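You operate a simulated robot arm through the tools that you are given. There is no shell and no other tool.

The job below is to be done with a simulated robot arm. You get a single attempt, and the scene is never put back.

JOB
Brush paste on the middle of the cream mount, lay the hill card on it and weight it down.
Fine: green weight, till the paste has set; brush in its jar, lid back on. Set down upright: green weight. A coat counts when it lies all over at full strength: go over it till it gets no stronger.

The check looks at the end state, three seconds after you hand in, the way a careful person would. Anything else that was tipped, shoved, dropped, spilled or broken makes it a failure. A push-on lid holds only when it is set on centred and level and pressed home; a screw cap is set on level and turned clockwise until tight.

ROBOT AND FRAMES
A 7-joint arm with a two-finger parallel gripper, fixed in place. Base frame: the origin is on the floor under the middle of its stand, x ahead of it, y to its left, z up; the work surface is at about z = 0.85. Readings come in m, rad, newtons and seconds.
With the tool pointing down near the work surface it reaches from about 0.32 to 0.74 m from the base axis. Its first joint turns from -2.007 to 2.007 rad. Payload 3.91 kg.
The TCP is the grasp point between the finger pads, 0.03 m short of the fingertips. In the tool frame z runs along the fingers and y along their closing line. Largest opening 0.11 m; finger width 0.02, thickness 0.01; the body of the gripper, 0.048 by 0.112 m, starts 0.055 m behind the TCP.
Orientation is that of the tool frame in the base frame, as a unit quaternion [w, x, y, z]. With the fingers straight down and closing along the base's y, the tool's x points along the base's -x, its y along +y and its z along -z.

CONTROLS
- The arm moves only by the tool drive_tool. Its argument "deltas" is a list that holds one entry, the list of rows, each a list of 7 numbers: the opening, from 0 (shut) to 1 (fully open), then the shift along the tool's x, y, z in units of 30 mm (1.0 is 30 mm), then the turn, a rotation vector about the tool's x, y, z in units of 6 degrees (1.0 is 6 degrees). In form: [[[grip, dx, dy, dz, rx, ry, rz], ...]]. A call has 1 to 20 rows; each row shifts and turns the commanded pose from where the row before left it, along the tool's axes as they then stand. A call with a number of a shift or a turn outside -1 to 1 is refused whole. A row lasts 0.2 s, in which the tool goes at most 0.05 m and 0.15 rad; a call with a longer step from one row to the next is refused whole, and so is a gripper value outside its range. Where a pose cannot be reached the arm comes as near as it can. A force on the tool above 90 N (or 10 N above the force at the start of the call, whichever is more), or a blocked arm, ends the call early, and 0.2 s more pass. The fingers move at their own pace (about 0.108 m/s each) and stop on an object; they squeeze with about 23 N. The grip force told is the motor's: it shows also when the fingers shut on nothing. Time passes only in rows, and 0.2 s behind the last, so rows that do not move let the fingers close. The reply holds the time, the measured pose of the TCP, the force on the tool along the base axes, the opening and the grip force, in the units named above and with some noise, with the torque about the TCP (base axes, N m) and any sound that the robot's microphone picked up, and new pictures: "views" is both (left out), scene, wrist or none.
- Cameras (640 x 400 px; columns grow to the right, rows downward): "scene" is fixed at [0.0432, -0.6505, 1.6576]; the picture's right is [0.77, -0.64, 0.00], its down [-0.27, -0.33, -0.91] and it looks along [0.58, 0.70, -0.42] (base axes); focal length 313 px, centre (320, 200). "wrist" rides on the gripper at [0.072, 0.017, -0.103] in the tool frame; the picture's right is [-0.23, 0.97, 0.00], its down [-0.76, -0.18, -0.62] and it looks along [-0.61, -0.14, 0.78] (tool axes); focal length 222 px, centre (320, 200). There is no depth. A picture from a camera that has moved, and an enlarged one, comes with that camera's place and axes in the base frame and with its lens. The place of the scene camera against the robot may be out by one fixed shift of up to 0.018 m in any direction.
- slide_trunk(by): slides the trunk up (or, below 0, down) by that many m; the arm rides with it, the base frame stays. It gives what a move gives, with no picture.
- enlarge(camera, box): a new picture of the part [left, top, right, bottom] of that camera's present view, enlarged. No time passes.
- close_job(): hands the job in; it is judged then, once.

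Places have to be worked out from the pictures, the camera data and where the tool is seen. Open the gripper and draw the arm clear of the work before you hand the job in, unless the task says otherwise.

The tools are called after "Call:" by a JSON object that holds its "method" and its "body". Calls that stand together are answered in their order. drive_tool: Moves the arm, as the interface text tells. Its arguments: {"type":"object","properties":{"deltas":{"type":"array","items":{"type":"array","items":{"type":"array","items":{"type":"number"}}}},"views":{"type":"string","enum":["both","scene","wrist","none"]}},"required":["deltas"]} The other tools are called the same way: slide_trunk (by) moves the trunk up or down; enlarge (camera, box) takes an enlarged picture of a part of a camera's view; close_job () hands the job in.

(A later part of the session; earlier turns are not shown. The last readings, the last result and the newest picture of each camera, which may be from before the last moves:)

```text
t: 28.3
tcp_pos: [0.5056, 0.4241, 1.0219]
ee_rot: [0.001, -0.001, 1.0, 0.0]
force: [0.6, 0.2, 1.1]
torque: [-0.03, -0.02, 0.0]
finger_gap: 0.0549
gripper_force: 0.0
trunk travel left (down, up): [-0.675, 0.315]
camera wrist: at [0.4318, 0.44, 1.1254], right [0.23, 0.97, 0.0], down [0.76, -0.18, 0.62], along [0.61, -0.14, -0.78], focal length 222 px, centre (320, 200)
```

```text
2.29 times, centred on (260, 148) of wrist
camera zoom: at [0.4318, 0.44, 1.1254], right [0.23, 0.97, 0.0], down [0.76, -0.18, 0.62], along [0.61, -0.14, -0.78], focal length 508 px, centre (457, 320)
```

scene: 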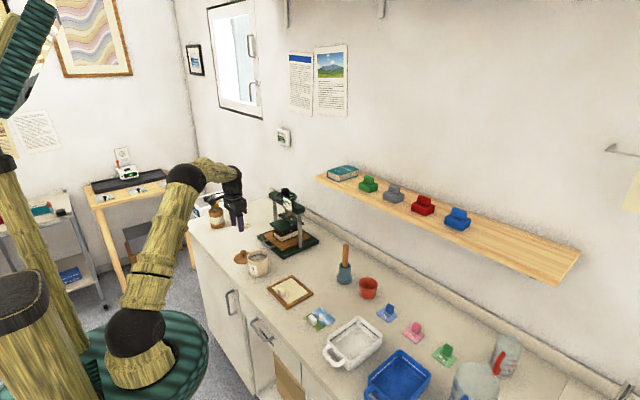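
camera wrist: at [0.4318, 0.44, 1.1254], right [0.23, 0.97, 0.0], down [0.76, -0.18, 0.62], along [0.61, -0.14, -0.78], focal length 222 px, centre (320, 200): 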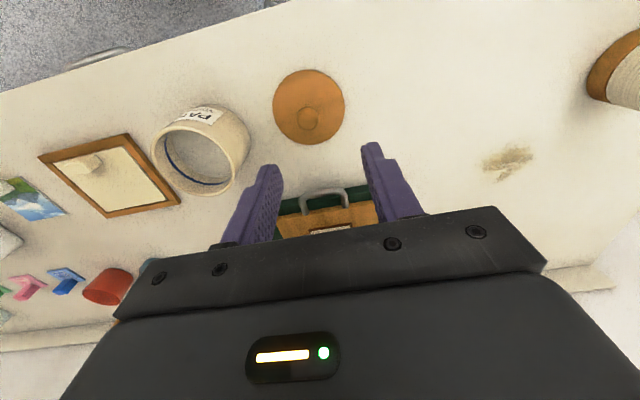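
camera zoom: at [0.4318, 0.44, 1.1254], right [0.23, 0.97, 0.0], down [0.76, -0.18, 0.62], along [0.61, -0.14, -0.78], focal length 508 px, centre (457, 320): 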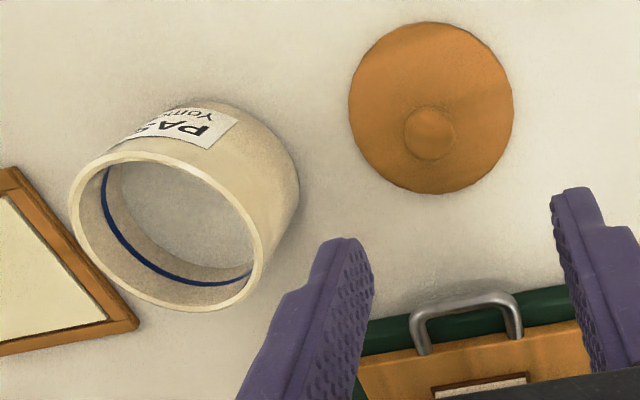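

The lid stands flat and the pot is open. Before pasting I want the green weight on the bench near the mount, so it is quick to use later. I raise the trunk, swing across and tilt the tool 45° forward, which lets the wrist camera see the shelf.

Call:
{"method": "slide_trunk", "body": {"by": 0.29}}

Call:
{"method": "drive_tool", "body": {"deltas": [[[0.5, 0, -0.9, 0, 0, 0, 0], [0.5, 0, -0.9, 0, 0, 0, 0], [0.5, 0, -0.9, 0, 0, 0, 0], [0.5, 0, -0.9, 0, 0, 0, 0], [0.5, 0, -0.9, 0, 0, 0, 0], [0.5, 0, -0.9, 0, 0, -0.9, 0], [0.5, 0, -0.9, 0, 0, -0.9, 0], [0.5, 0, -0.9, 0, 0, -0.9, 0], [0.5, 0, -0.9, 0, 0, -0.9, 0], [0.5, 0, -0.9, 0, 0, -0.9, 0], [0.5, 0, -0.9, 0, 0, -1, 0], [0.5, 0, -0.9, 0, 0, -1, 0], [0.5, 0, -0.9, 0, 0, -1, 0], [0.5, 0, -0.9, 0, 0, 0, 0], [0.5, 0, -0.7, 0, 0, 0, 0], [0.5, 0, 0, 0, 0, 0, 0]]], "views": "both"}}

```text
t: 31.2
tcp_pos: [0.5043, 0.4229, 1.3111]
ee_rot: [0.001, -0.001, 1.0, 0.0]
force: [0.5, -0.6, 0.1]
torque: [0.01, 0.03, -0.01]
finger_gap: 0.0549
gripper_force: 0.1
trunk travel left (down, up): [-0.965, 0.025]
```

```text
t: 34.6
tcp_pos: [0.5047, 0.0271, 1.3097]
ee_rot: [0.384, -0.001, 0.923, 0.001]
force: [1.0, 0.1, -0.1]
torque: [-0.01, -0.02, 0.0]
finger_gap: 0.0549
gripper_force: 0.1
trunk travel left (down, up): [-0.965, 0.025]
camera wrist: at [0.3809, 0.0426, 1.3331], right [0.16, 0.97, 0.16], down [0.1, -0.18, 0.98], along [0.98, -0.14, -0.12], focal length 222 px, centre (320, 200)
```

scene: 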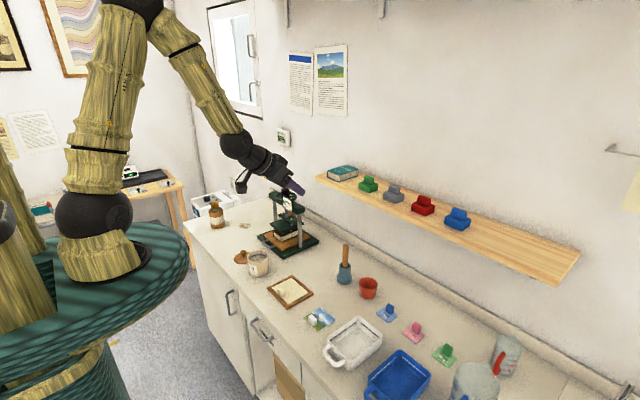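
wrist: 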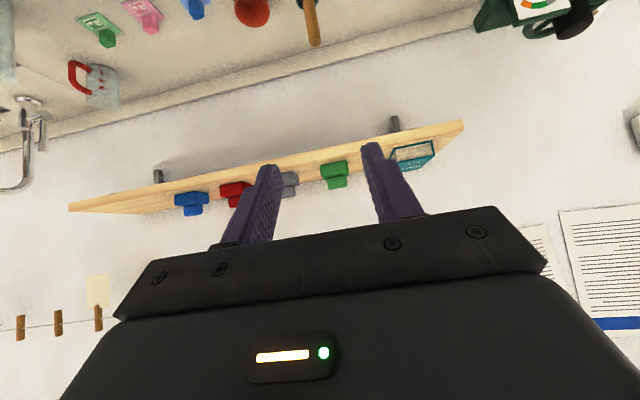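

The 45° tilted pose is reached and the shelf is in view (upside down). I enlarge the green weight.

Call:
{"method": "enlarge", "body": {"camera": "wrist", "box": [270, 120, 450, 220]}}

Call:
{"method": "enlarge", "body": {"camera": "scene", "box": [345, 165, 405, 205]}}

```text
3.56 times, centred on (360, 170) of wrist
camera zoom: at [0.3809, 0.0426, 1.3331], right [0.16, 0.97, 0.16], down [0.1, -0.18, 0.98], along [0.98, -0.14, -0.12], focal length 790 px, centre (178, 307)
```

zoom: 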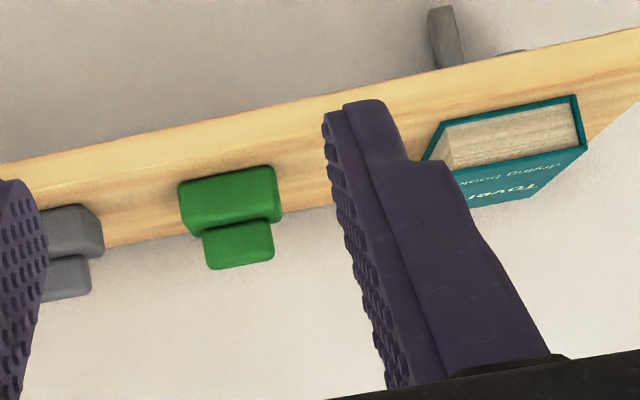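

```text
10.00 times, centred on (375, 185) of scene
camera zoom: at [0.0432, -0.6505, 1.6576], right [0.77, -0.64, 0.0], down [-0.27, -0.33, -0.91], along [0.58, 0.7, -0.42], focal length 3126 px, centre (-230, 350)
```

zoom: 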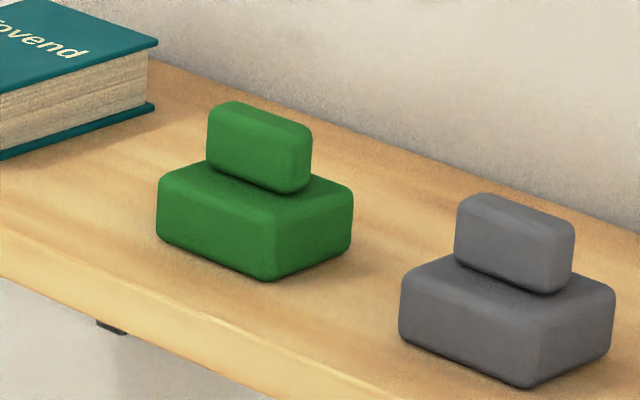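

The weight is a slab knob on a base, lying nearly square to the shelf at about (0.82, 0.019, knob z≈1.25). I move closer at this tilt with wider fingers, to triangulate it before grasping.

Call:
{"method": "drive_tool", "body": {"deltas": [[[0.7, -0.745, -0.04, 0.59, 0, 0, 0], [0.7, -0.745, -0.04, 0.59, 0, 0, 0], [0.7, -0.745, -0.04, 0.59, 0, 0, 0], [0.7, -0.745, -0.04, 0.59, 0, 0, 0], [0.7, -0.745, -0.04, 0.59, 0, 0, 0], [0.7, -0.745, -0.04, 0.59, 0, 0, 0], [0.7, 0, 0, 0, 0, 0, 0]]], "views": "both"}}

Call:
{"method": "enlarge", "body": {"camera": "wrist", "box": [240, 100, 440, 225]}}

Call:
{"method": "enlarge", "body": {"camera": "scene", "box": [300, 140, 420, 220]}}

```text
t: 36.2
tcp_pos: [0.6753, 0.0186, 1.3326]
ee_rot: [0.384, 0.0, 0.923, -0.001]
force: [-0.5, -0.4, 0.3]
torque: [0.03, 0.03, 0.0]
finger_gap: 0.077
gripper_force: 0.2
trunk travel left (down, up): [-0.965, 0.025]
camera wrist: at [0.5504, 0.0346, 1.3542], right [0.16, 0.97, 0.16], down [0.1, -0.18, 0.98], along [0.98, -0.14, -0.12], focal length 222 px, centre (320, 200)
```

scene: 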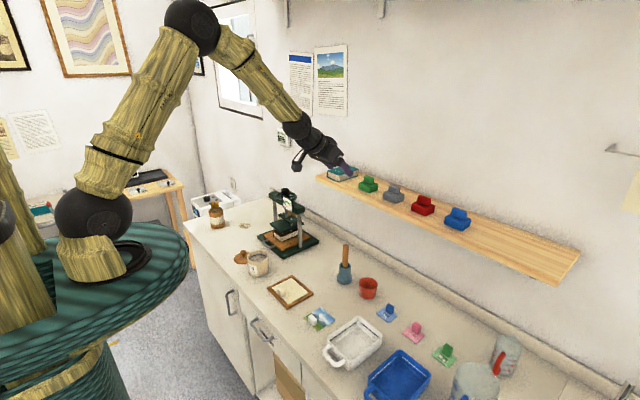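
wrist: 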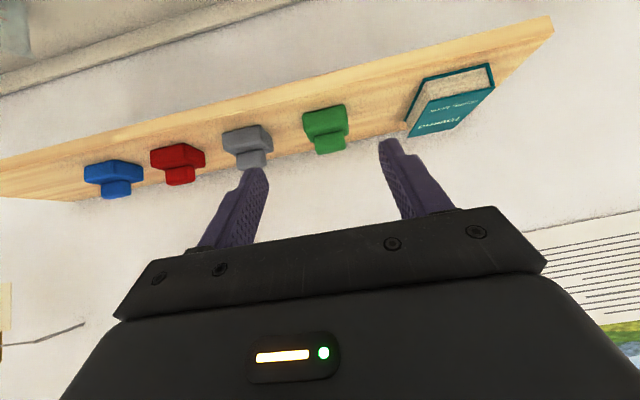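

```text
3.20 times, centred on (340, 162) of wrist
camera zoom: at [0.5504, 0.0346, 1.3542], right [0.16, 0.97, 0.16], down [0.1, -0.18, 0.98], along [0.98, -0.14, -0.12], focal length 711 px, centre (256, 320)
```

zoom: 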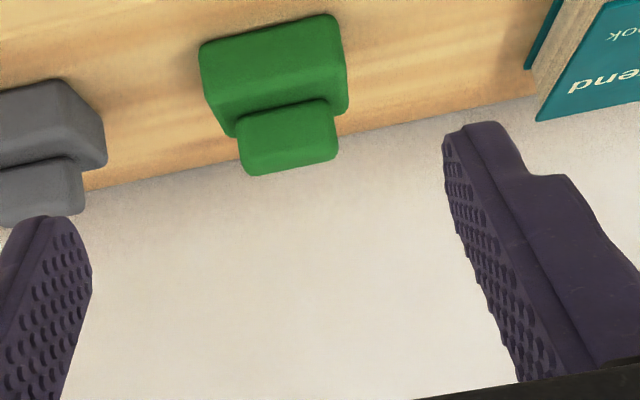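

```text
5.00 times, centred on (360, 180) of scene
camera zoom: at [0.0432, -0.6505, 1.6576], right [0.77, -0.64, 0.0], down [-0.27, -0.33, -0.91], along [0.58, 0.7, -0.42], focal length 1563 px, centre (120, 300)
```

zoom: 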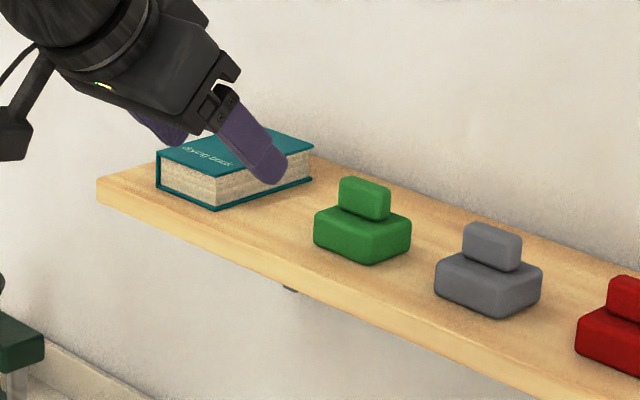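

Triangulating the two views puts the weight's base front at x≈0.807 and the shelf top at z≈1.213. The base spans y -0.006 to 0.046, with the knob centred near y≈0.019. I move to a pre-grasp point 7 cm back along the approach line and look again.

Call:
{"method": "drive_tool", "body": {"deltas": [[[0.7, -0.46, 0.02, 0.717, 0, 0, 0], [0.7, -0.46, 0.02, 0.717, 0, 0, 0], [0.7, -0.46, 0.02, 0.717, 0, 0, 0], [0.7, 0, 0, 0, 0, 0, 0]]], "views": "both"}}

Call:
{"method": "enlarge", "body": {"camera": "wrist", "box": [240, 80, 440, 205]}}

Call:
{"method": "enlarge", "body": {"camera": "scene", "box": [315, 145, 405, 205]}}

```text
t: 37.2
tcp_pos: [0.7477, 0.0205, 1.3155]
ee_rot: [0.384, -0.001, 0.923, 0.001]
force: [-0.6, -0.5, 0.8]
torque: [0.03, 0.0, 0.01]
finger_gap: 0.0771
gripper_force: 0.1
trunk travel left (down, up): [-0.965, 0.025]
camera wrist: at [0.6234, 0.0356, 1.3373], right [0.16, 0.97, 0.16], down [0.1, -0.18, 0.98], along [0.98, -0.14, -0.12], focal length 222 px, centre (320, 200)
```

scene: 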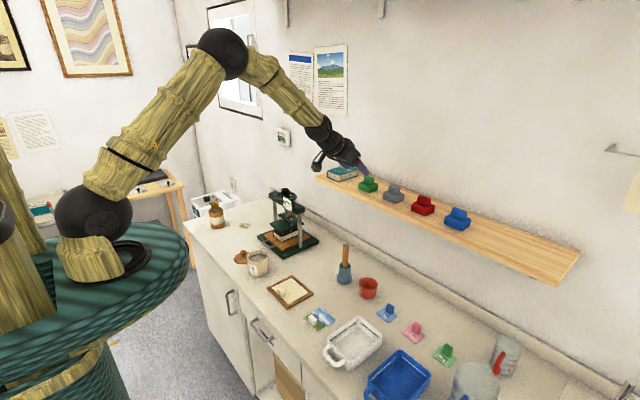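
wrist: 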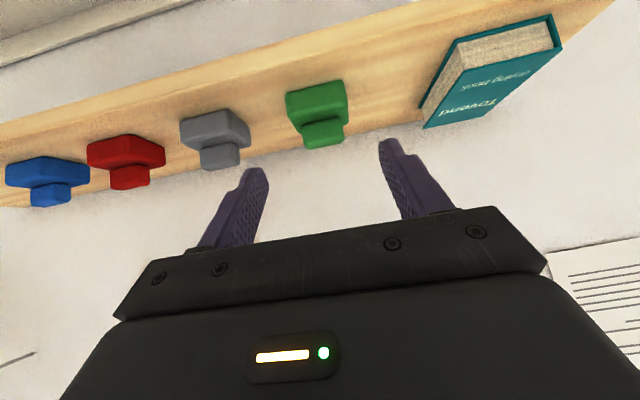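

```text
3.20 times, centred on (340, 142) of wrist
camera zoom: at [0.6234, 0.0356, 1.3373], right [0.16, 0.97, 0.16], down [0.1, -0.18, 0.98], along [0.98, -0.14, -0.12], focal length 711 px, centre (256, 384)
```

zoom: 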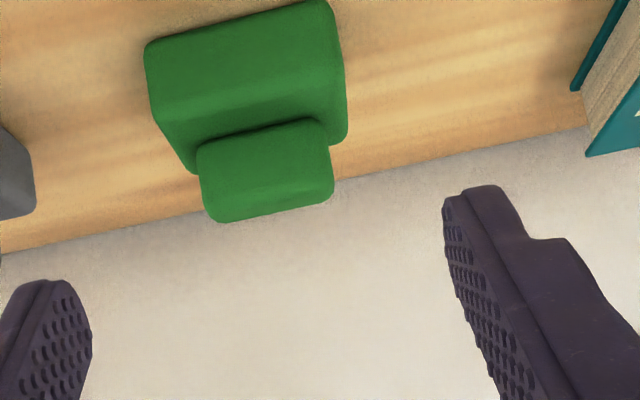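

```text
6.67 times, centred on (360, 175) of scene
camera zoom: at [0.0432, -0.6505, 1.6576], right [0.77, -0.64, 0.0], down [-0.27, -0.33, -0.91], along [0.58, 0.7, -0.42], focal length 2084 px, centre (53, 367)
```

zoom: 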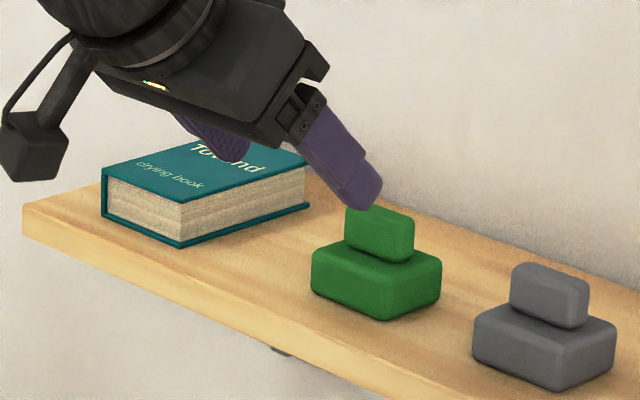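

The closer view refines the knob to about (0.833, 0.019, 1.245), with the base top at z≈1.233. I move to TCP (0.817, 0.019, 1.264), so the fingertips straddle the knob and stay just above the base.

Call:
{"method": "drive_tool", "body": {"deltas": [[[0.7, -0.146, 0, 0.7, 0, 0, 0], [0.7, -0.146, 0, 0.7, 0, 0, 0], [0.7, -0.146, 0, 0.7, 0, 0, 0], [0.7, 0, 0, 0.4, 0, 0, 0], [0.7, 0, 0, 0.33, 0, 0, 0], [0.7, 0, 0, 0, 0, 0, 0]]], "views": "both"}}

Call:
{"method": "enlarge", "body": {"camera": "wrist", "box": [240, 80, 440, 205]}}

Call:
{"method": "enlarge", "body": {"camera": "scene", "box": [315, 145, 405, 205]}}

```text
t: 38.6
tcp_pos: [0.8187, 0.02, 1.2648]
ee_rot: [0.384, 0.0, 0.923, 0.001]
force: [0.2, 0.5, -0.1]
torque: [-0.02, 0.0, -0.05]
finger_gap: 0.0771
gripper_force: 0.0
trunk travel left (down, up): [-0.965, 0.025]
camera wrist: at [0.6935, 0.0364, 1.2864], right [0.16, 0.97, 0.16], down [0.1, -0.18, 0.98], along [0.98, -0.14, -0.12], focal length 222 px, centre (320, 200)
```

scene: 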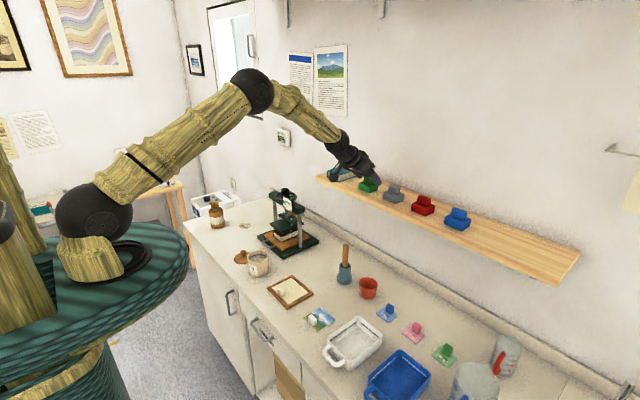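
wrist: 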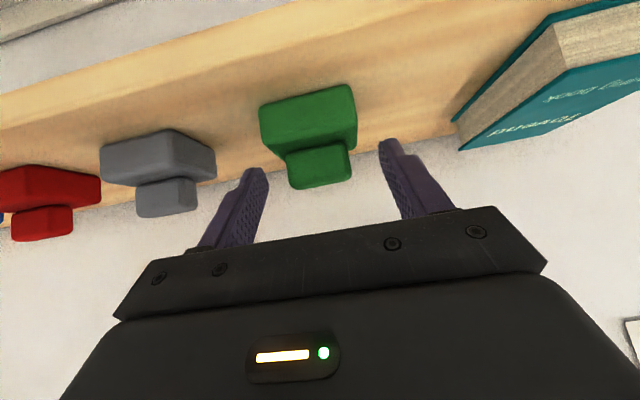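

```text
3.20 times, centred on (340, 142) of wrist
camera zoom: at [0.6935, 0.0364, 1.2864], right [0.16, 0.97, 0.16], down [0.1, -0.18, 0.98], along [0.98, -0.14, -0.12], focal length 711 px, centre (256, 384)
```

zoom: 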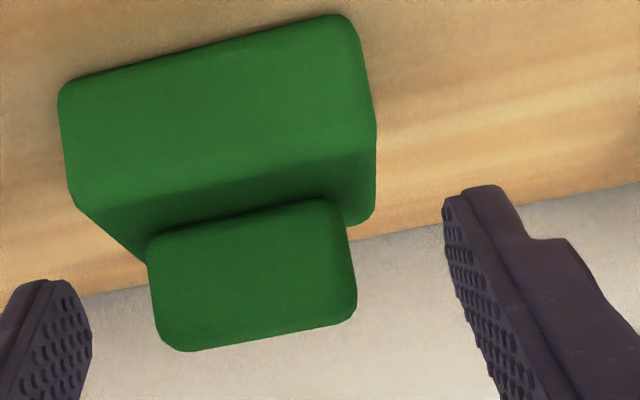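

```text
6.67 times, centred on (360, 175) of scene
camera zoom: at [0.0432, -0.6505, 1.6576], right [0.77, -0.64, 0.0], down [-0.27, -0.33, -0.91], along [0.58, 0.7, -0.42], focal length 2084 px, centre (53, 367)
```

zoom: 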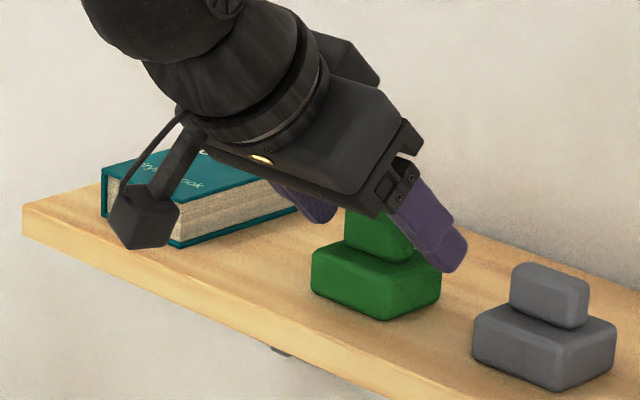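

The knob sits between the fingertips, with the finger corners about 2 mm above the base. I close on it.

Call:
{"method": "drive_tool", "body": {"deltas": [[[0, 0, 0, 0, 0, 0, 0], [0, 0, 0, 0, 0, 0, 0], [0, 0, 0, 0, 0, 0, 0], [0, 0, 0, 0, 0, 0, 0]]], "views": "both"}}

Call:
{"method": "enlarge", "body": {"camera": "wrist", "box": [240, 80, 440, 205]}}

Call:
{"method": "enlarge", "body": {"camera": "scene", "box": [315, 145, 405, 205]}}

```text
t: 39.6
tcp_pos: [0.8178, 0.0213, 1.2652]
ee_rot: [0.383, -0.001, 0.924, 0.001]
force: [1.4, -1.1, 0.2]
torque: [-0.13, -0.01, 0.02]
finger_gap: 0.0399
gripper_force: 23.4
trunk travel left (down, up): [-0.965, 0.025]
camera wrist: at [0.6939, 0.0362, 1.2863], right [0.16, 0.97, 0.16], down [0.1, -0.18, 0.98], along [0.98, -0.14, -0.12], focal length 222 px, centre (320, 200)
```

scene: 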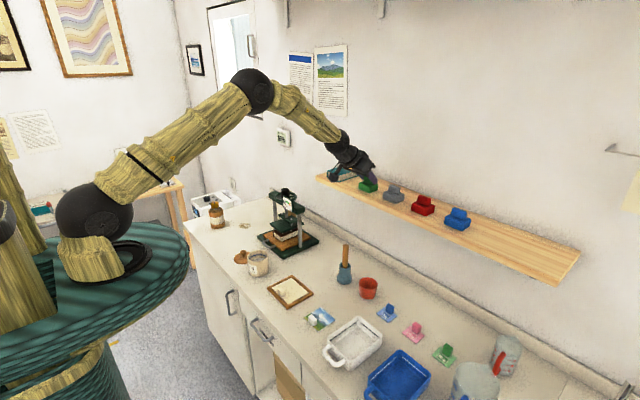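
wrist: 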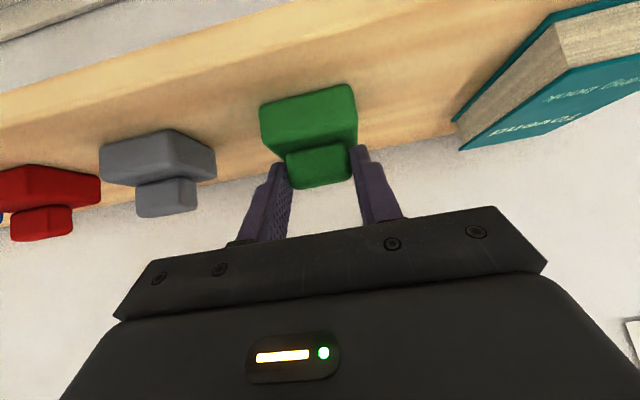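

```text
3.20 times, centred on (340, 142) of wrist
camera zoom: at [0.6939, 0.0362, 1.2863], right [0.16, 0.97, 0.16], down [0.1, -0.18, 0.98], along [0.98, -0.14, -0.12], focal length 711 px, centre (256, 384)
```

zoom: 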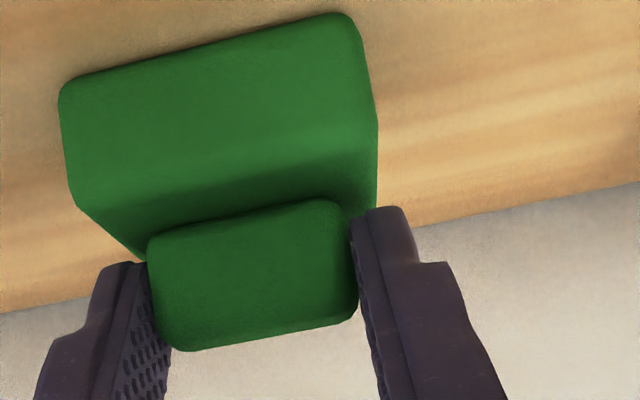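

```text
6.67 times, centred on (360, 175) of scene
camera zoom: at [0.0432, -0.6505, 1.6576], right [0.77, -0.64, 0.0], down [-0.27, -0.33, -0.91], along [0.58, 0.7, -0.42], focal length 2084 px, centre (53, 367)
```

zoom: 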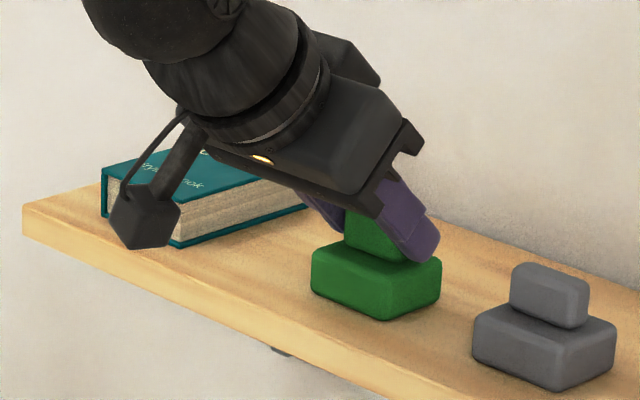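

Gripped at a 40 mm gap with 23 N. I lift straight up in small steps and check the weight stays level in the fingers.

Call:
{"method": "drive_tool", "body": {"deltas": [[[0, -0.08, 0, -0.08, 0, 0, 0], [0, -0.12, 0, -0.12, 0, 0, 0], [0, -0.15, 0, -0.15, 0, 0, 0], [0, -0.3, 0, -0.3, 0, 0, 0], [0, -0.5, 0, -0.5, 0, 0, 0], [0, 0, 0, 0, 0, 0, 0]]], "views": "both"}}

Call:
{"method": "enlarge", "body": {"camera": "wrist", "box": [240, 80, 440, 205]}}

Call:
{"method": "enlarge", "body": {"camera": "scene", "box": [315, 145, 405, 205]}}

```text
t: 41.0
tcp_pos: [0.8198, 0.0186, 1.3141]
ee_rot: [0.382, 0.0, 0.924, 0.001]
force: [-0.1, 0.0, -4.5]
torque: [0.0, 0.06, 0.01]
finger_gap: 0.0395
gripper_force: 22.9
trunk travel left (down, up): [-0.965, 0.025]
camera wrist: at [0.695, 0.0351, 1.3359], right [0.16, 0.97, 0.16], down [0.1, -0.18, 0.98], along [0.98, -0.14, -0.12], focal length 222 px, centre (320, 200)
```

scene: 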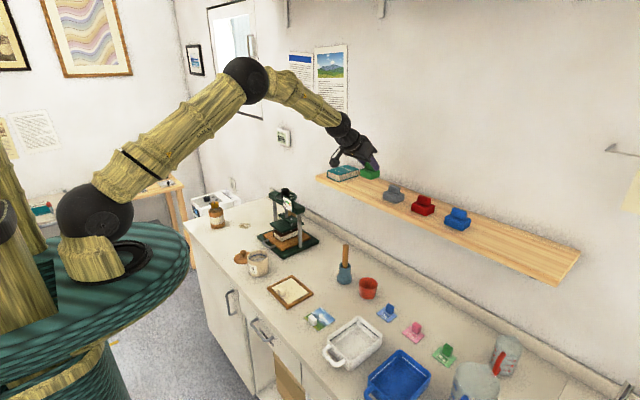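
wrist: 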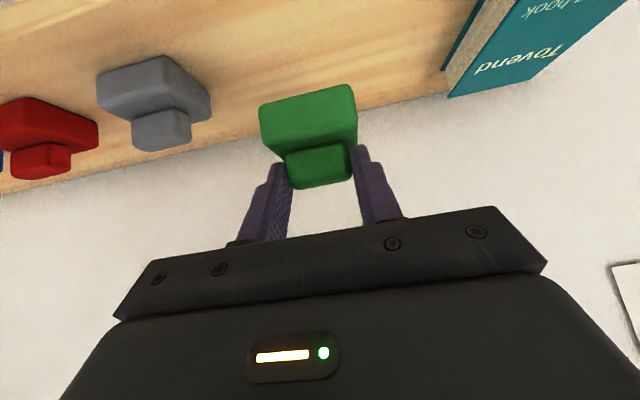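

```text
3.20 times, centred on (340, 142) of wrist
camera zoom: at [0.695, 0.0351, 1.3359], right [0.16, 0.97, 0.16], down [0.1, -0.18, 0.98], along [0.98, -0.14, -0.12], focal length 711 px, centre (256, 384)
```

zoom: 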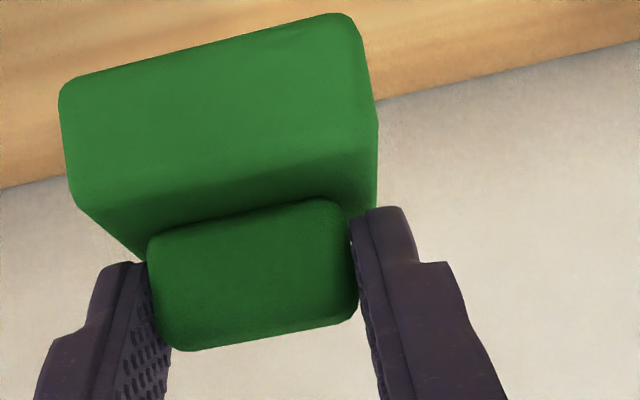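

```text
6.67 times, centred on (360, 175) of scene
camera zoom: at [0.0432, -0.6505, 1.6576], right [0.77, -0.64, 0.0], down [-0.27, -0.33, -0.91], along [0.58, 0.7, -0.42], focal length 2084 px, centre (53, 367)
```

zoom: 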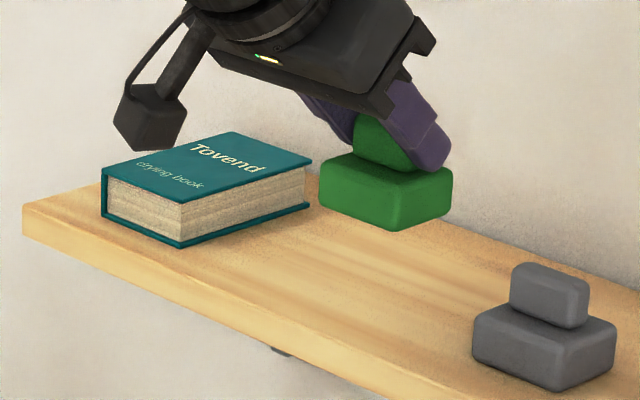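

The weight is level and firmly held, about 4.5 N. I draw back from the shelf, then lower the trunk to bring it down over free bench behind the mount.

Call:
{"method": "drive_tool", "body": {"deltas": [[[0, 0.5, 0, -0.5, 0, 0, 0], [0, 0.7, 0, -0.7, 0, 0, 0], [0, 0.7, 0, -0.7, 0, 0, 0], [0, 0.7, 0, -0.7, 0, 0, 0], [0, 0.7, 0, -0.7, 0, 0, 0], [0, 0.7, 0.7, -0.7, 0, 0, 0], [0, 0.7, 0.7, -0.7, 0, 0, 0], [0, 0.7, 0.7, -0.7, 0, 0, 0], [0, 0, 0.7, 0, 0, 0, 0], [0, 0, 0.7, 0, 0, 0, 0], [0, 0, 0, 0, 0, 0, 0]]], "views": "none"}}

Call:
{"method": "slide_trunk", "body": {"by": -0.29}}

Call:
{"method": "drive_tool", "body": {"deltas": [[[0, 0, 0, 0, 0, 0, 0]]], "views": "both"}}

```text
t: 43.4
tcp_pos: [0.5901, 0.1234, 1.313]
ee_rot: [0.383, 0.0, 0.924, 0.001]
force: [-0.6, -0.7, -3.6]
torque: [0.01, 0.05, 0.03]
finger_gap: 0.0397
gripper_force: 23.0
trunk travel left (down, up): [-0.965, 0.025]
```

```text
t: 46.3
tcp_pos: [0.5893, 0.1248, 1.0228]
ee_rot: [0.384, -0.001, 0.923, 0.001]
force: [0.0, -1.0, -4.0]
torque: [-0.01, 0.08, -0.03]
finger_gap: 0.0397
gripper_force: 22.8
trunk travel left (down, up): [-0.675, 0.315]
```

```text
t: 46.7
tcp_pos: [0.5887, 0.124, 1.0223]
ee_rot: [0.384, -0.001, 0.924, 0.001]
force: [-0.6, 0.8, -4.0]
torque: [0.01, 0.05, 0.01]
finger_gap: 0.0398
gripper_force: 23.0
trunk travel left (down, up): [-0.675, 0.315]
camera wrist: at [0.4651, 0.1398, 1.0448], right [0.16, 0.97, 0.16], down [0.1, -0.18, 0.98], along [0.98, -0.14, -0.12], focal length 222 px, centre (320, 200)
```

scene: 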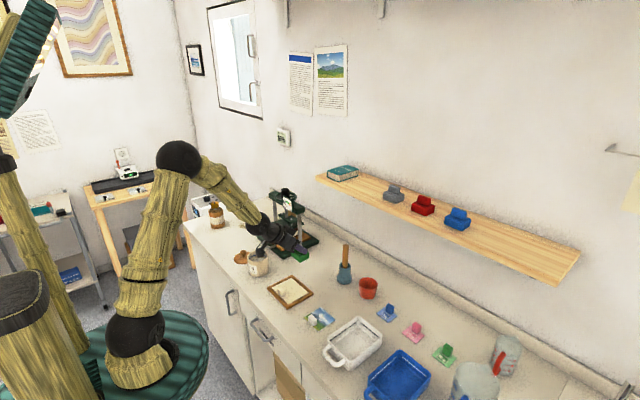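
wrist: 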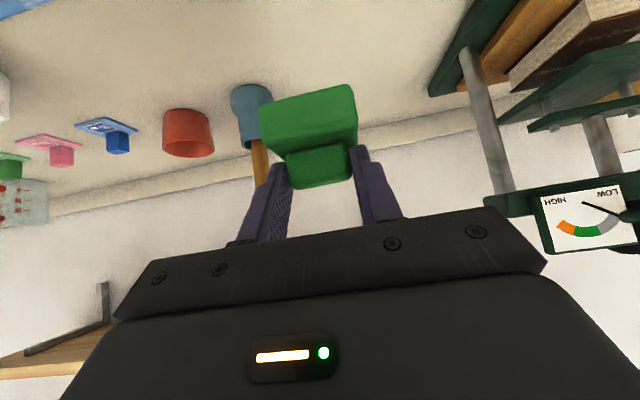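

The weight hangs steady over free bench. I lower it towards about (0.66, 0.125), clear of the mount, jar and press.

Call:
{"method": "drive_tool", "body": {"deltas": [[[0, 0.238, 0, 0.942, 0, 0, 0], [0, 0.238, 0, 0.942, 0, 0, 0], [0, 0.238, 0, 0.942, 0, 0, 0], [0, 0.238, 0, 0.942, 0, 0, 0], [0, 0, 0, 0, 0, 0, 0]]], "views": "both"}}

Call:
{"method": "enlarge", "body": {"camera": "scene", "box": [240, 210, 360, 310]}}

```text
t: 47.9
tcp_pos: [0.6504, 0.1231, 0.9227]
ee_rot: [0.384, -0.001, 0.923, 0.002]
force: [1.0, -0.3, -4.1]
torque: [0.01, 0.07, 0.01]
finger_gap: 0.0396
gripper_force: 22.8
trunk travel left (down, up): [-0.675, 0.315]
camera wrist: at [0.5262, 0.1398, 0.9449], right [0.16, 0.97, 0.16], down [0.1, -0.18, 0.98], along [0.98, -0.14, -0.12], focal length 222 px, centre (320, 200)
```

scene: 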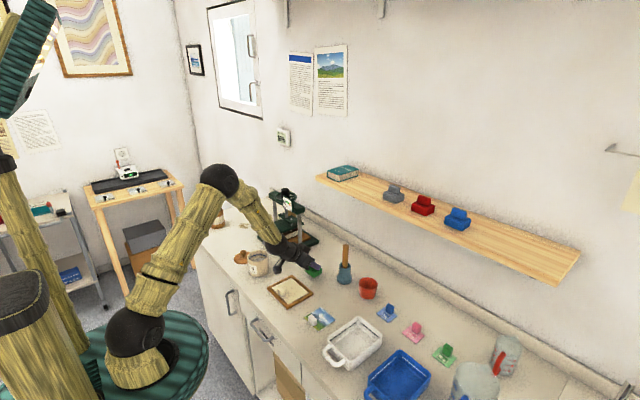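
wrist: 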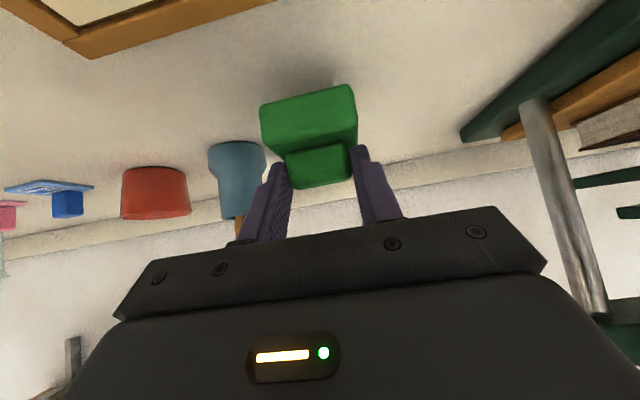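

```text
4.00 times, centred on (300, 260) of scene
camera zoom: at [0.0432, -0.6505, 1.6576], right [0.77, -0.64, 0.0], down [-0.27, -0.33, -0.91], along [0.58, 0.7, -0.42], focal length 1250 px, centre (400, -40)
```

zoom: 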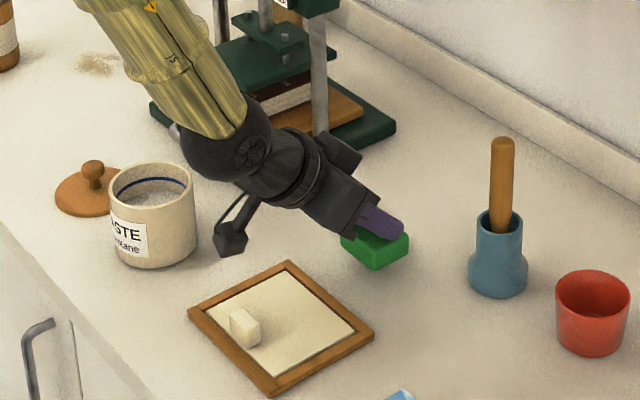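

All is clear around the weight. I lower it the last 2 cm in small steps, watching the force.

Call:
{"method": "drive_tool", "body": {"deltas": [[[0, 0.142, 0, 0.141, 0, 0, 0], [0, 0.142, 0, 0.141, 0, 0, 0], [0, 0.05, 0, 0.05, 0, 0, 0], [0, 0, 0, 0, 0, 0, 0]]], "views": "none"}}

Call:
{"method": "drive_tool", "body": {"deltas": [[[0, 0.06, 0, 0.06, 0, 0, 0], [0, 0, 0, 0, 0, 0, 0]]], "views": "none"}}

```text
t: 48.9
tcp_pos: [0.6495, 0.1244, 0.9084]
ee_rot: [0.384, 0.0, 0.924, 0.001]
force: [0.3, 0.4, -4.1]
torque: [-0.01, 0.0, 0.03]
finger_gap: 0.0397
gripper_force: 22.4
trunk travel left (down, up): [-0.675, 0.315]
```

```text
t: 49.5
tcp_pos: [0.6498, 0.1245, 0.9058]
ee_rot: [0.384, 0.0, 0.923, 0.0]
force: [-0.4, -0.4, -4.2]
torque: [0.0, 0.03, -0.01]
finger_gap: 0.0396
gripper_force: 23.1
trunk travel left (down, up): [-0.675, 0.315]
```

Not yet touching, as the full weight still hangs. I take a few more 1.5–2 mm steps.

Call:
{"method": "drive_tool", "body": {"deltas": [[[0, 0.045, 0, 0.045, 0, 0, 0], [0, 0, 0, 0, 0, 0, 0]]], "views": "none"}}

Call:
{"method": "drive_tool", "body": {"deltas": [[[0, 0.04, 0, 0.04, 0, 0, 0], [0, 0, 0, 0, 0, 0, 0]]], "views": "none"}}

```text
t: 50.1
tcp_pos: [0.6494, 0.1245, 0.9033]
ee_rot: [0.383, -0.001, 0.924, 0.001]
force: [-0.4, 0.4, -2.2]
torque: [-0.07, 0.07, -0.01]
finger_gap: 0.0397
gripper_force: 23.0
trunk travel left (down, up): [-0.675, 0.315]
```

```text
t: 50.7
tcp_pos: [0.6489, 0.1249, 0.9047]
ee_rot: [0.385, 0.0, 0.923, 0.001]
force: [-2.3, -0.8, 6.2]
torque: [-0.36, 0.26, -0.04]
finger_gap: 0.0397
gripper_force: 23.0
trunk travel left (down, up): [-0.675, 0.315]
```

Contact (+6 N): the weight is resting on the bench. I open the fingers and draw back along the tool axis.

Call:
{"method": "drive_tool", "body": {"deltas": [[[0.6, 0, 0, 0, 0, 0, 0], [0.6, 0, 0, 0, 0, 0, 0], [0.6, 0, 0, 0, 0, 0, 0], [0.6, -0.1, 0, -0.3, 0, 0, 0], [0.6, -0.1, 0, -0.8, 0, 0, 0], [0.6, -0.3, 0, -1, 0, 0, 0], [0.6, -0.3, 0, -1, 0, 0, 0], [0.6, -0.3, 0, -1, 0, 0, 0], [0.6, 0, 0, 0, 0, 0, 0]]], "views": "both"}}

Call:
{"method": "enlarge", "body": {"camera": "scene", "box": [270, 230, 390, 310]}}

Call:
{"method": "enlarge", "body": {"camera": "wrist", "box": [180, 40, 420, 200]}}

```text
t: 52.7
tcp_pos: [0.5862, 0.1234, 1.0145]
ee_rot: [0.384, 0.0, 0.923, -0.001]
force: [-0.2, -0.8, 0.3]
torque: [0.01, 0.02, 0.0]
finger_gap: 0.0664
gripper_force: 0.1
trunk travel left (down, up): [-0.675, 0.315]
camera wrist: at [0.4623, 0.1394, 1.036], right [0.16, 0.97, 0.16], down [0.1, -0.18, 0.98], along [0.98, -0.14, -0.12], focal length 222 px, centre (320, 200)
```

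scene: 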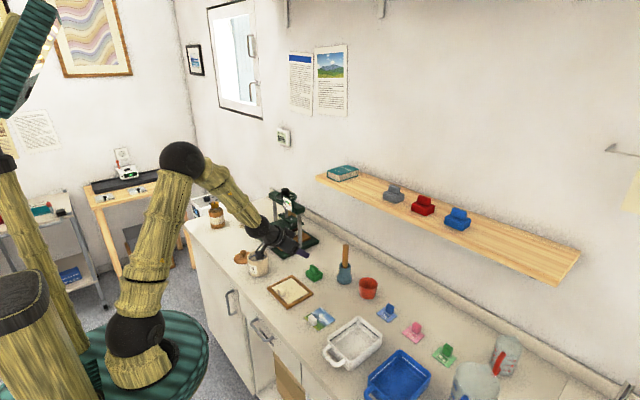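
wrist: 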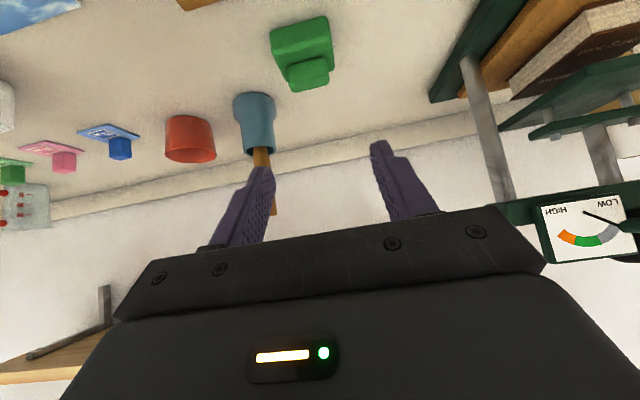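

```text
5.00 times, centred on (330, 270) of scene
camera zoom: at [0.0432, -0.6505, 1.6576], right [0.77, -0.64, 0.0], down [-0.27, -0.33, -0.91], along [0.58, 0.7, -0.42], focal length 1563 px, centre (270, -150)
```

zoom: 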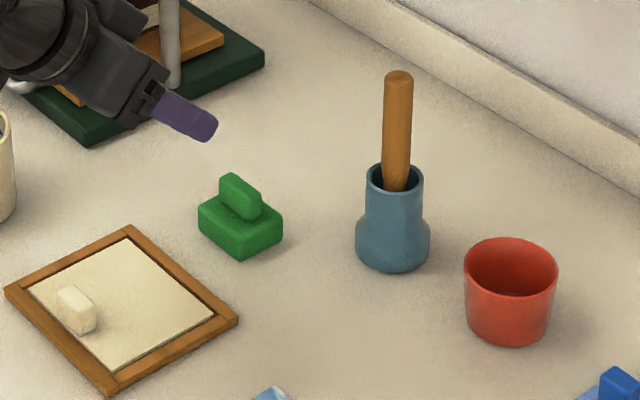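

```text
2.50 times, centred on (300, 120) of wrist
camera zoom: at [0.4623, 0.1394, 1.036], right [0.16, 0.97, 0.16], down [0.1, -0.18, 0.98], along [0.98, -0.14, -0.12], focal length 555 px, centre (370, 400)
```

zoom: 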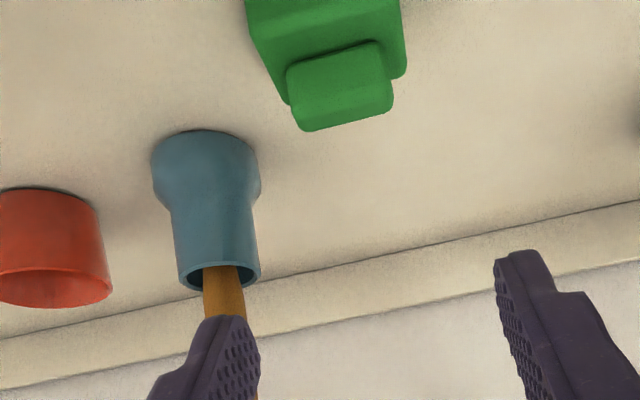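

The weight stands upright on the bench at about (0.662, 0.125). Next is the brush: the jar is at about (0.744, 0.030), with the vertical handle 21 mm thick and its top near z 1.011. I use a 30° forward tilt so the wrist stays away from the shelf, and move near it for a check.

Call:
{"method": "drive_tool", "body": {"deltas": [[[0.6, 0, 0, -0.5, 0, 0.843, 0], [0.6, 0, 0, -0.5, 0, 0.843, 0], [0.6, 0, 0, 0, 0, 0.844, 0], [0.6, -0.8, -0.6, -0.05, 0, 0, 0], [0.6, -0.8, -0.6, -0.05, 0, 0, 0], [0.6, -0.8, -0.6, -0.05, 0, 0, 0], [0.6, -0.8, -0.6, -0.05, 0, 0, 0], [0.6, -0.8, -0.6, -0.05, 0, 0, 0], [0.6, 0, 0, 0, 0, 0, 0]]], "views": "both"}}

Call:
{"method": "enlarge", "body": {"camera": "wrist", "box": [220, 40, 420, 200]}}

```text
t: 54.7
tcp_pos: [0.6658, 0.0329, 1.1008]
ee_rot: [0.259, 0.0, 0.966, 0.0]
force: [-0.8, 0.4, 0.8]
torque: [0.0, 0.01, -0.01]
finger_gap: 0.0662
gripper_force: 0.0
trunk travel left (down, up): [-0.675, 0.315]
camera wrist: at [0.551, 0.0492, 1.1547], right [0.2, 0.97, 0.11], down [0.35, -0.18, 0.92], along [0.92, -0.14, -0.38], focal length 222 px, centre (320, 200)
```

scene: 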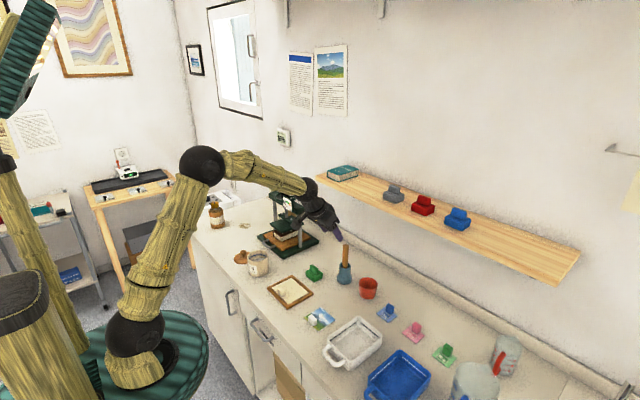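
wrist: 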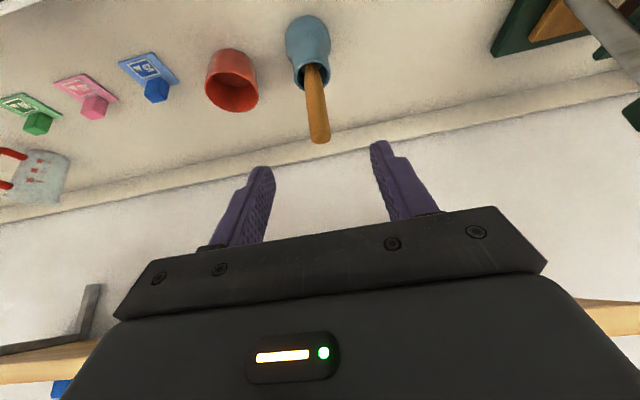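

```text
2.50 times, centred on (320, 120) of wrist
camera zoom: at [0.551, 0.0492, 1.1547], right [0.2, 0.97, 0.11], down [0.35, -0.18, 0.92], along [0.92, -0.14, -0.38], focal length 555 px, centre (320, 400)
```

zoom: 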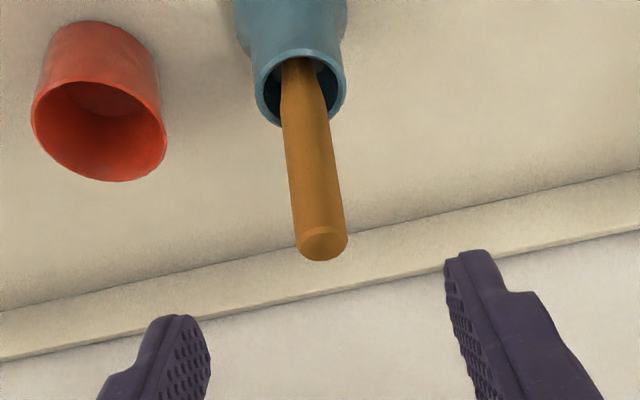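

The handle top and jar rim agree on about (0.741, 0.0295) and a vertical brush. I move above it and descend to TCP z≈0.975 with the fingers open.

Call:
{"method": "drive_tool", "body": {"deltas": [[[0.6, -0.727, -0.033, 0.42, 0, 0, 0], [0.6, -0.727, -0.033, 0.42, 0, 0, 0], [0.6, -0.727, -0.033, 0.42, 0, 0, 0], [0.6, 0.525, 0, 0.91, 0, 0, 0], [0.6, 0.525, 0, 0.91, 0, 0, 0], [0.6, 0.525, 0, 0.91, 0, 0, 0], [0.6, 0.525, 0, 0.91, 0, 0, 0], [0.6, 0, 0, 0, 0, 0, 0]]], "views": "both"}}

Call:
{"method": "enlarge", "body": {"camera": "wrist", "box": [220, 60, 420, 220]}}

Call:
{"method": "enlarge", "body": {"camera": "scene", "box": [290, 200, 410, 310]}}

```text
t: 56.5
tcp_pos: [0.7412, 0.0297, 0.9733]
ee_rot: [0.259, 0.0, 0.966, 0.001]
force: [0.0, 0.2, -0.3]
torque: [0.0, 0.02, 0.0]
finger_gap: 0.0658
gripper_force: 0.0
trunk travel left (down, up): [-0.675, 0.315]
camera wrist: at [0.6266, 0.0463, 1.0275], right [0.2, 0.97, 0.11], down [0.35, -0.18, 0.92], along [0.92, -0.14, -0.38], focal length 222 px, centre (320, 200)
```

scene: 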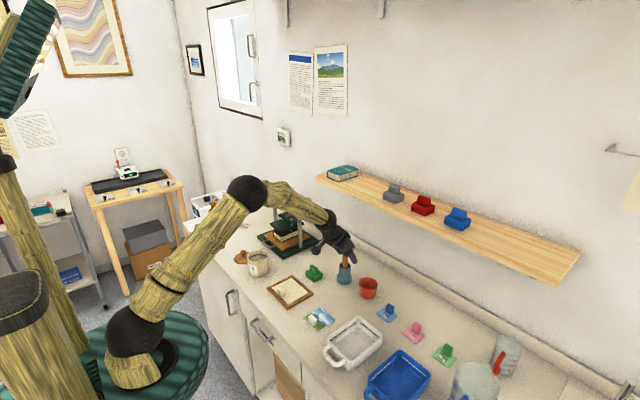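
wrist: 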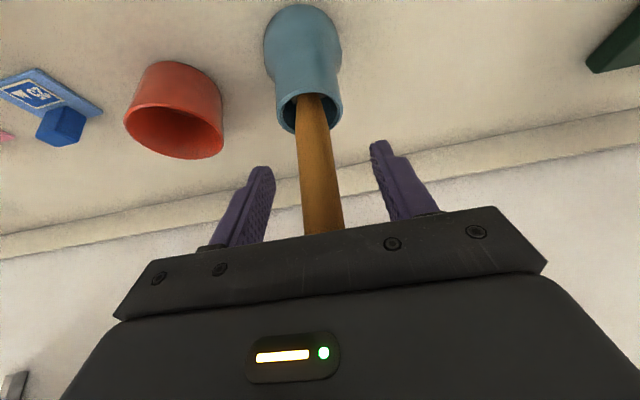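

```text
2.50 times, centred on (320, 140) of wrist
camera zoom: at [0.6266, 0.0463, 1.0275], right [0.2, 0.97, 0.11], down [0.35, -0.18, 0.92], along [0.92, -0.14, -0.38], focal length 555 px, centre (320, 350)
```

zoom: 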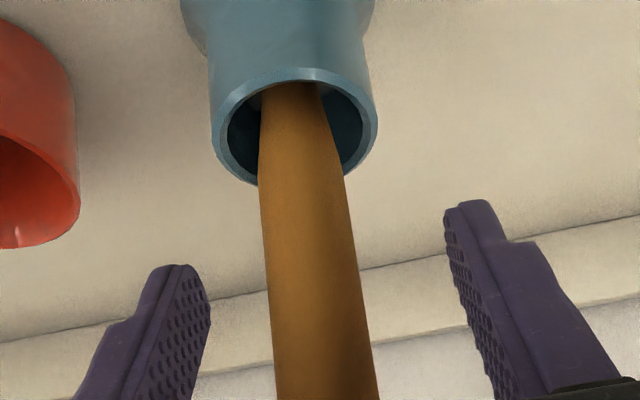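

```text
3.64 times, centred on (350, 255) of scene
camera zoom: at [0.0432, -0.6505, 1.6576], right [0.77, -0.64, 0.0], down [-0.27, -0.33, -0.91], along [0.58, 0.7, -0.42], focal length 1137 px, centre (211, 0)
```

zoom: 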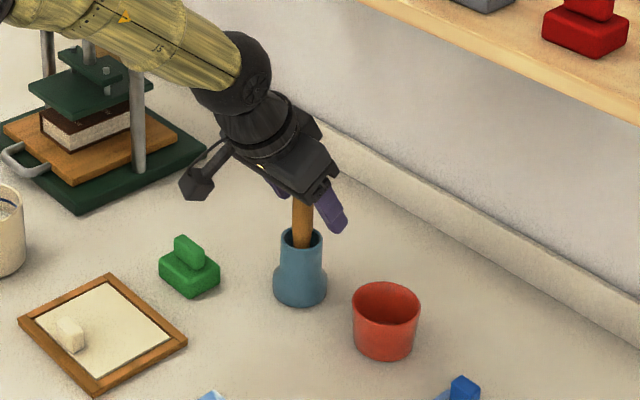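

The handle runs right through the grasp point between the fingers. I close on it and watch for sideways force.

Call:
{"method": "drive_tool", "body": {"deltas": [[[0, 0, 0, 0, 0, 0, 0], [0, 0, 0, 0, 0, 0, 0], [0, 0, 0, 0, 0, 0, 0], [0, 0, 0, 0, 0, 0, 0]]], "views": "wrist"}}

```text
t: 57.5
tcp_pos: [0.7411, 0.0301, 0.9738]
ee_rot: [0.258, 0.0, 0.966, 0.001]
force: [-0.2, -0.6, -0.6]
torque: [-0.03, -0.01, -0.01]
finger_gap: 0.0209
gripper_force: 23.0
trunk travel left (down, up): [-0.675, 0.315]
camera wrist: at [0.6267, 0.0463, 1.0277], right [0.2, 0.97, 0.11], down [0.35, -0.18, 0.92], along [0.92, -0.14, -0.38], focal length 222 px, centre (320, 200)
```

wrist: 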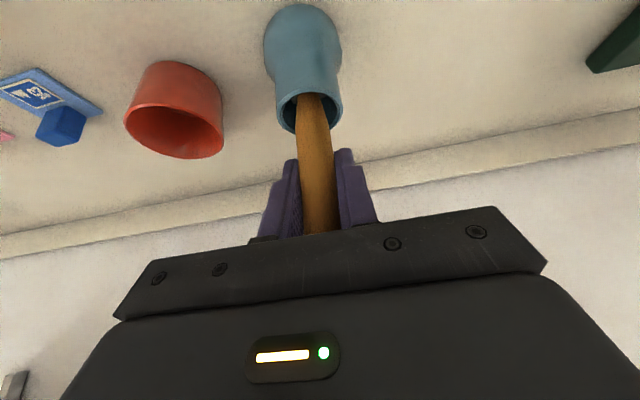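

Gripped on 21 mm with almost no side force. I lift the brush straight up out of the jar.

Call:
{"method": "drive_tool", "body": {"deltas": [[[0, -0.1, 0, -0.173, 0, 0, 0], [0, -0.3, 0, -0.52, 0, 0, 0], [0, -0.4, 0, -0.693, 0, 0, 0], [0, -0.4, 0, -0.693, 0, 0, 0], [0, -0.4, 0, -0.693, 0, 0, 0], [0, -0.4, 0, -0.693, 0, 0, 0], [0, 0, 0, 0, 0, 0, 0]]], "views": "both"}}

Call:
{"method": "enlarge", "body": {"camera": "wrist", "box": [220, 0, 420, 160]}}

Call:
{"method": "enlarge", "body": {"camera": "scene", "box": [290, 190, 410, 300]}}

```text
t: 59.1
tcp_pos: [0.7403, 0.0304, 1.096]
ee_rot: [0.258, 0.001, 0.966, 0.001]
force: [-0.2, 0.8, 0.3]
torque: [-0.01, -0.03, 0.02]
finger_gap: 0.0208
gripper_force: 23.1
trunk travel left (down, up): [-0.675, 0.315]
camera wrist: at [0.6268, 0.0467, 1.1494], right [0.2, 0.97, 0.11], down [0.35, -0.18, 0.92], along [0.92, -0.14, -0.38], focal length 222 px, centre (320, 200)
```

scene: 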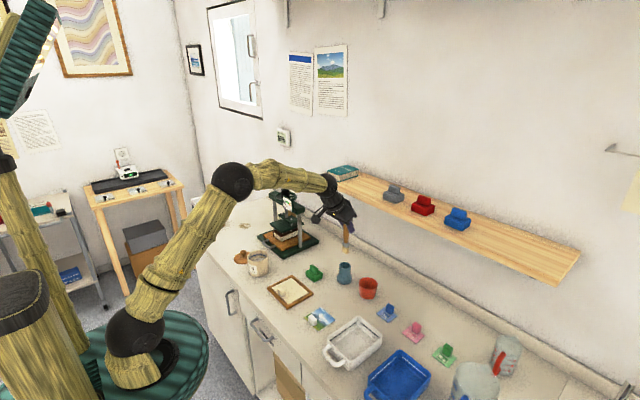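
wrist: 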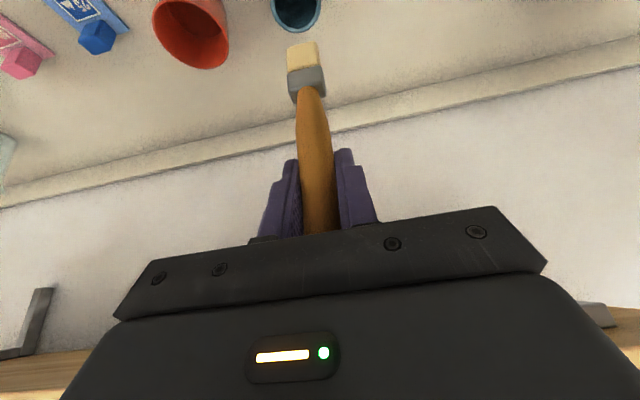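

```text
2.50 times, centred on (320, 80) of wrist
camera zoom: at [0.6268, 0.0467, 1.1494], right [0.2, 0.97, 0.11], down [0.35, -0.18, 0.92], along [0.92, -0.14, -0.38], focal length 555 px, centre (320, 500)
```

zoom: 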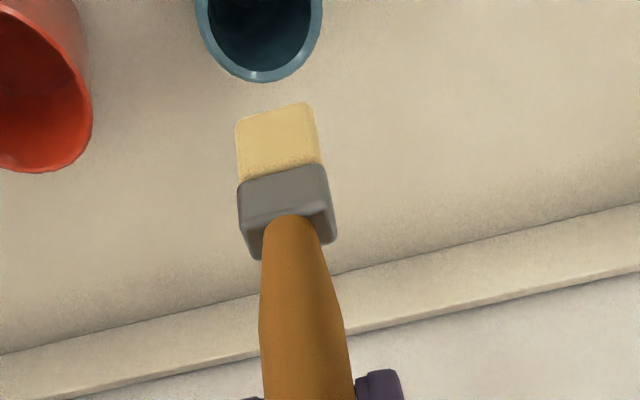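

```text
3.64 times, centred on (350, 245) of scene
camera zoom: at [0.0432, -0.6505, 1.6576], right [0.77, -0.64, 0.0], down [-0.27, -0.33, -0.91], along [0.58, 0.7, -0.42], focal length 1137 px, centre (211, 36)
```

zoom: 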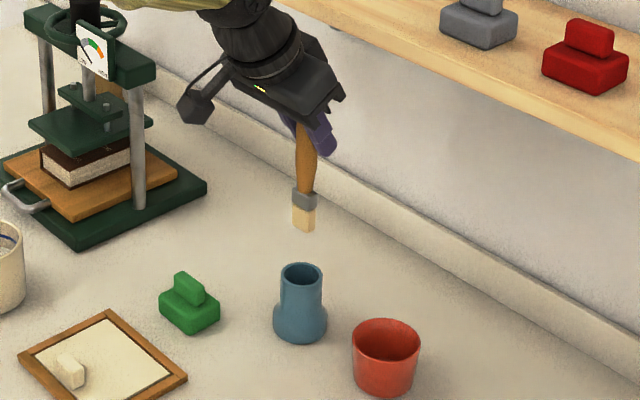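

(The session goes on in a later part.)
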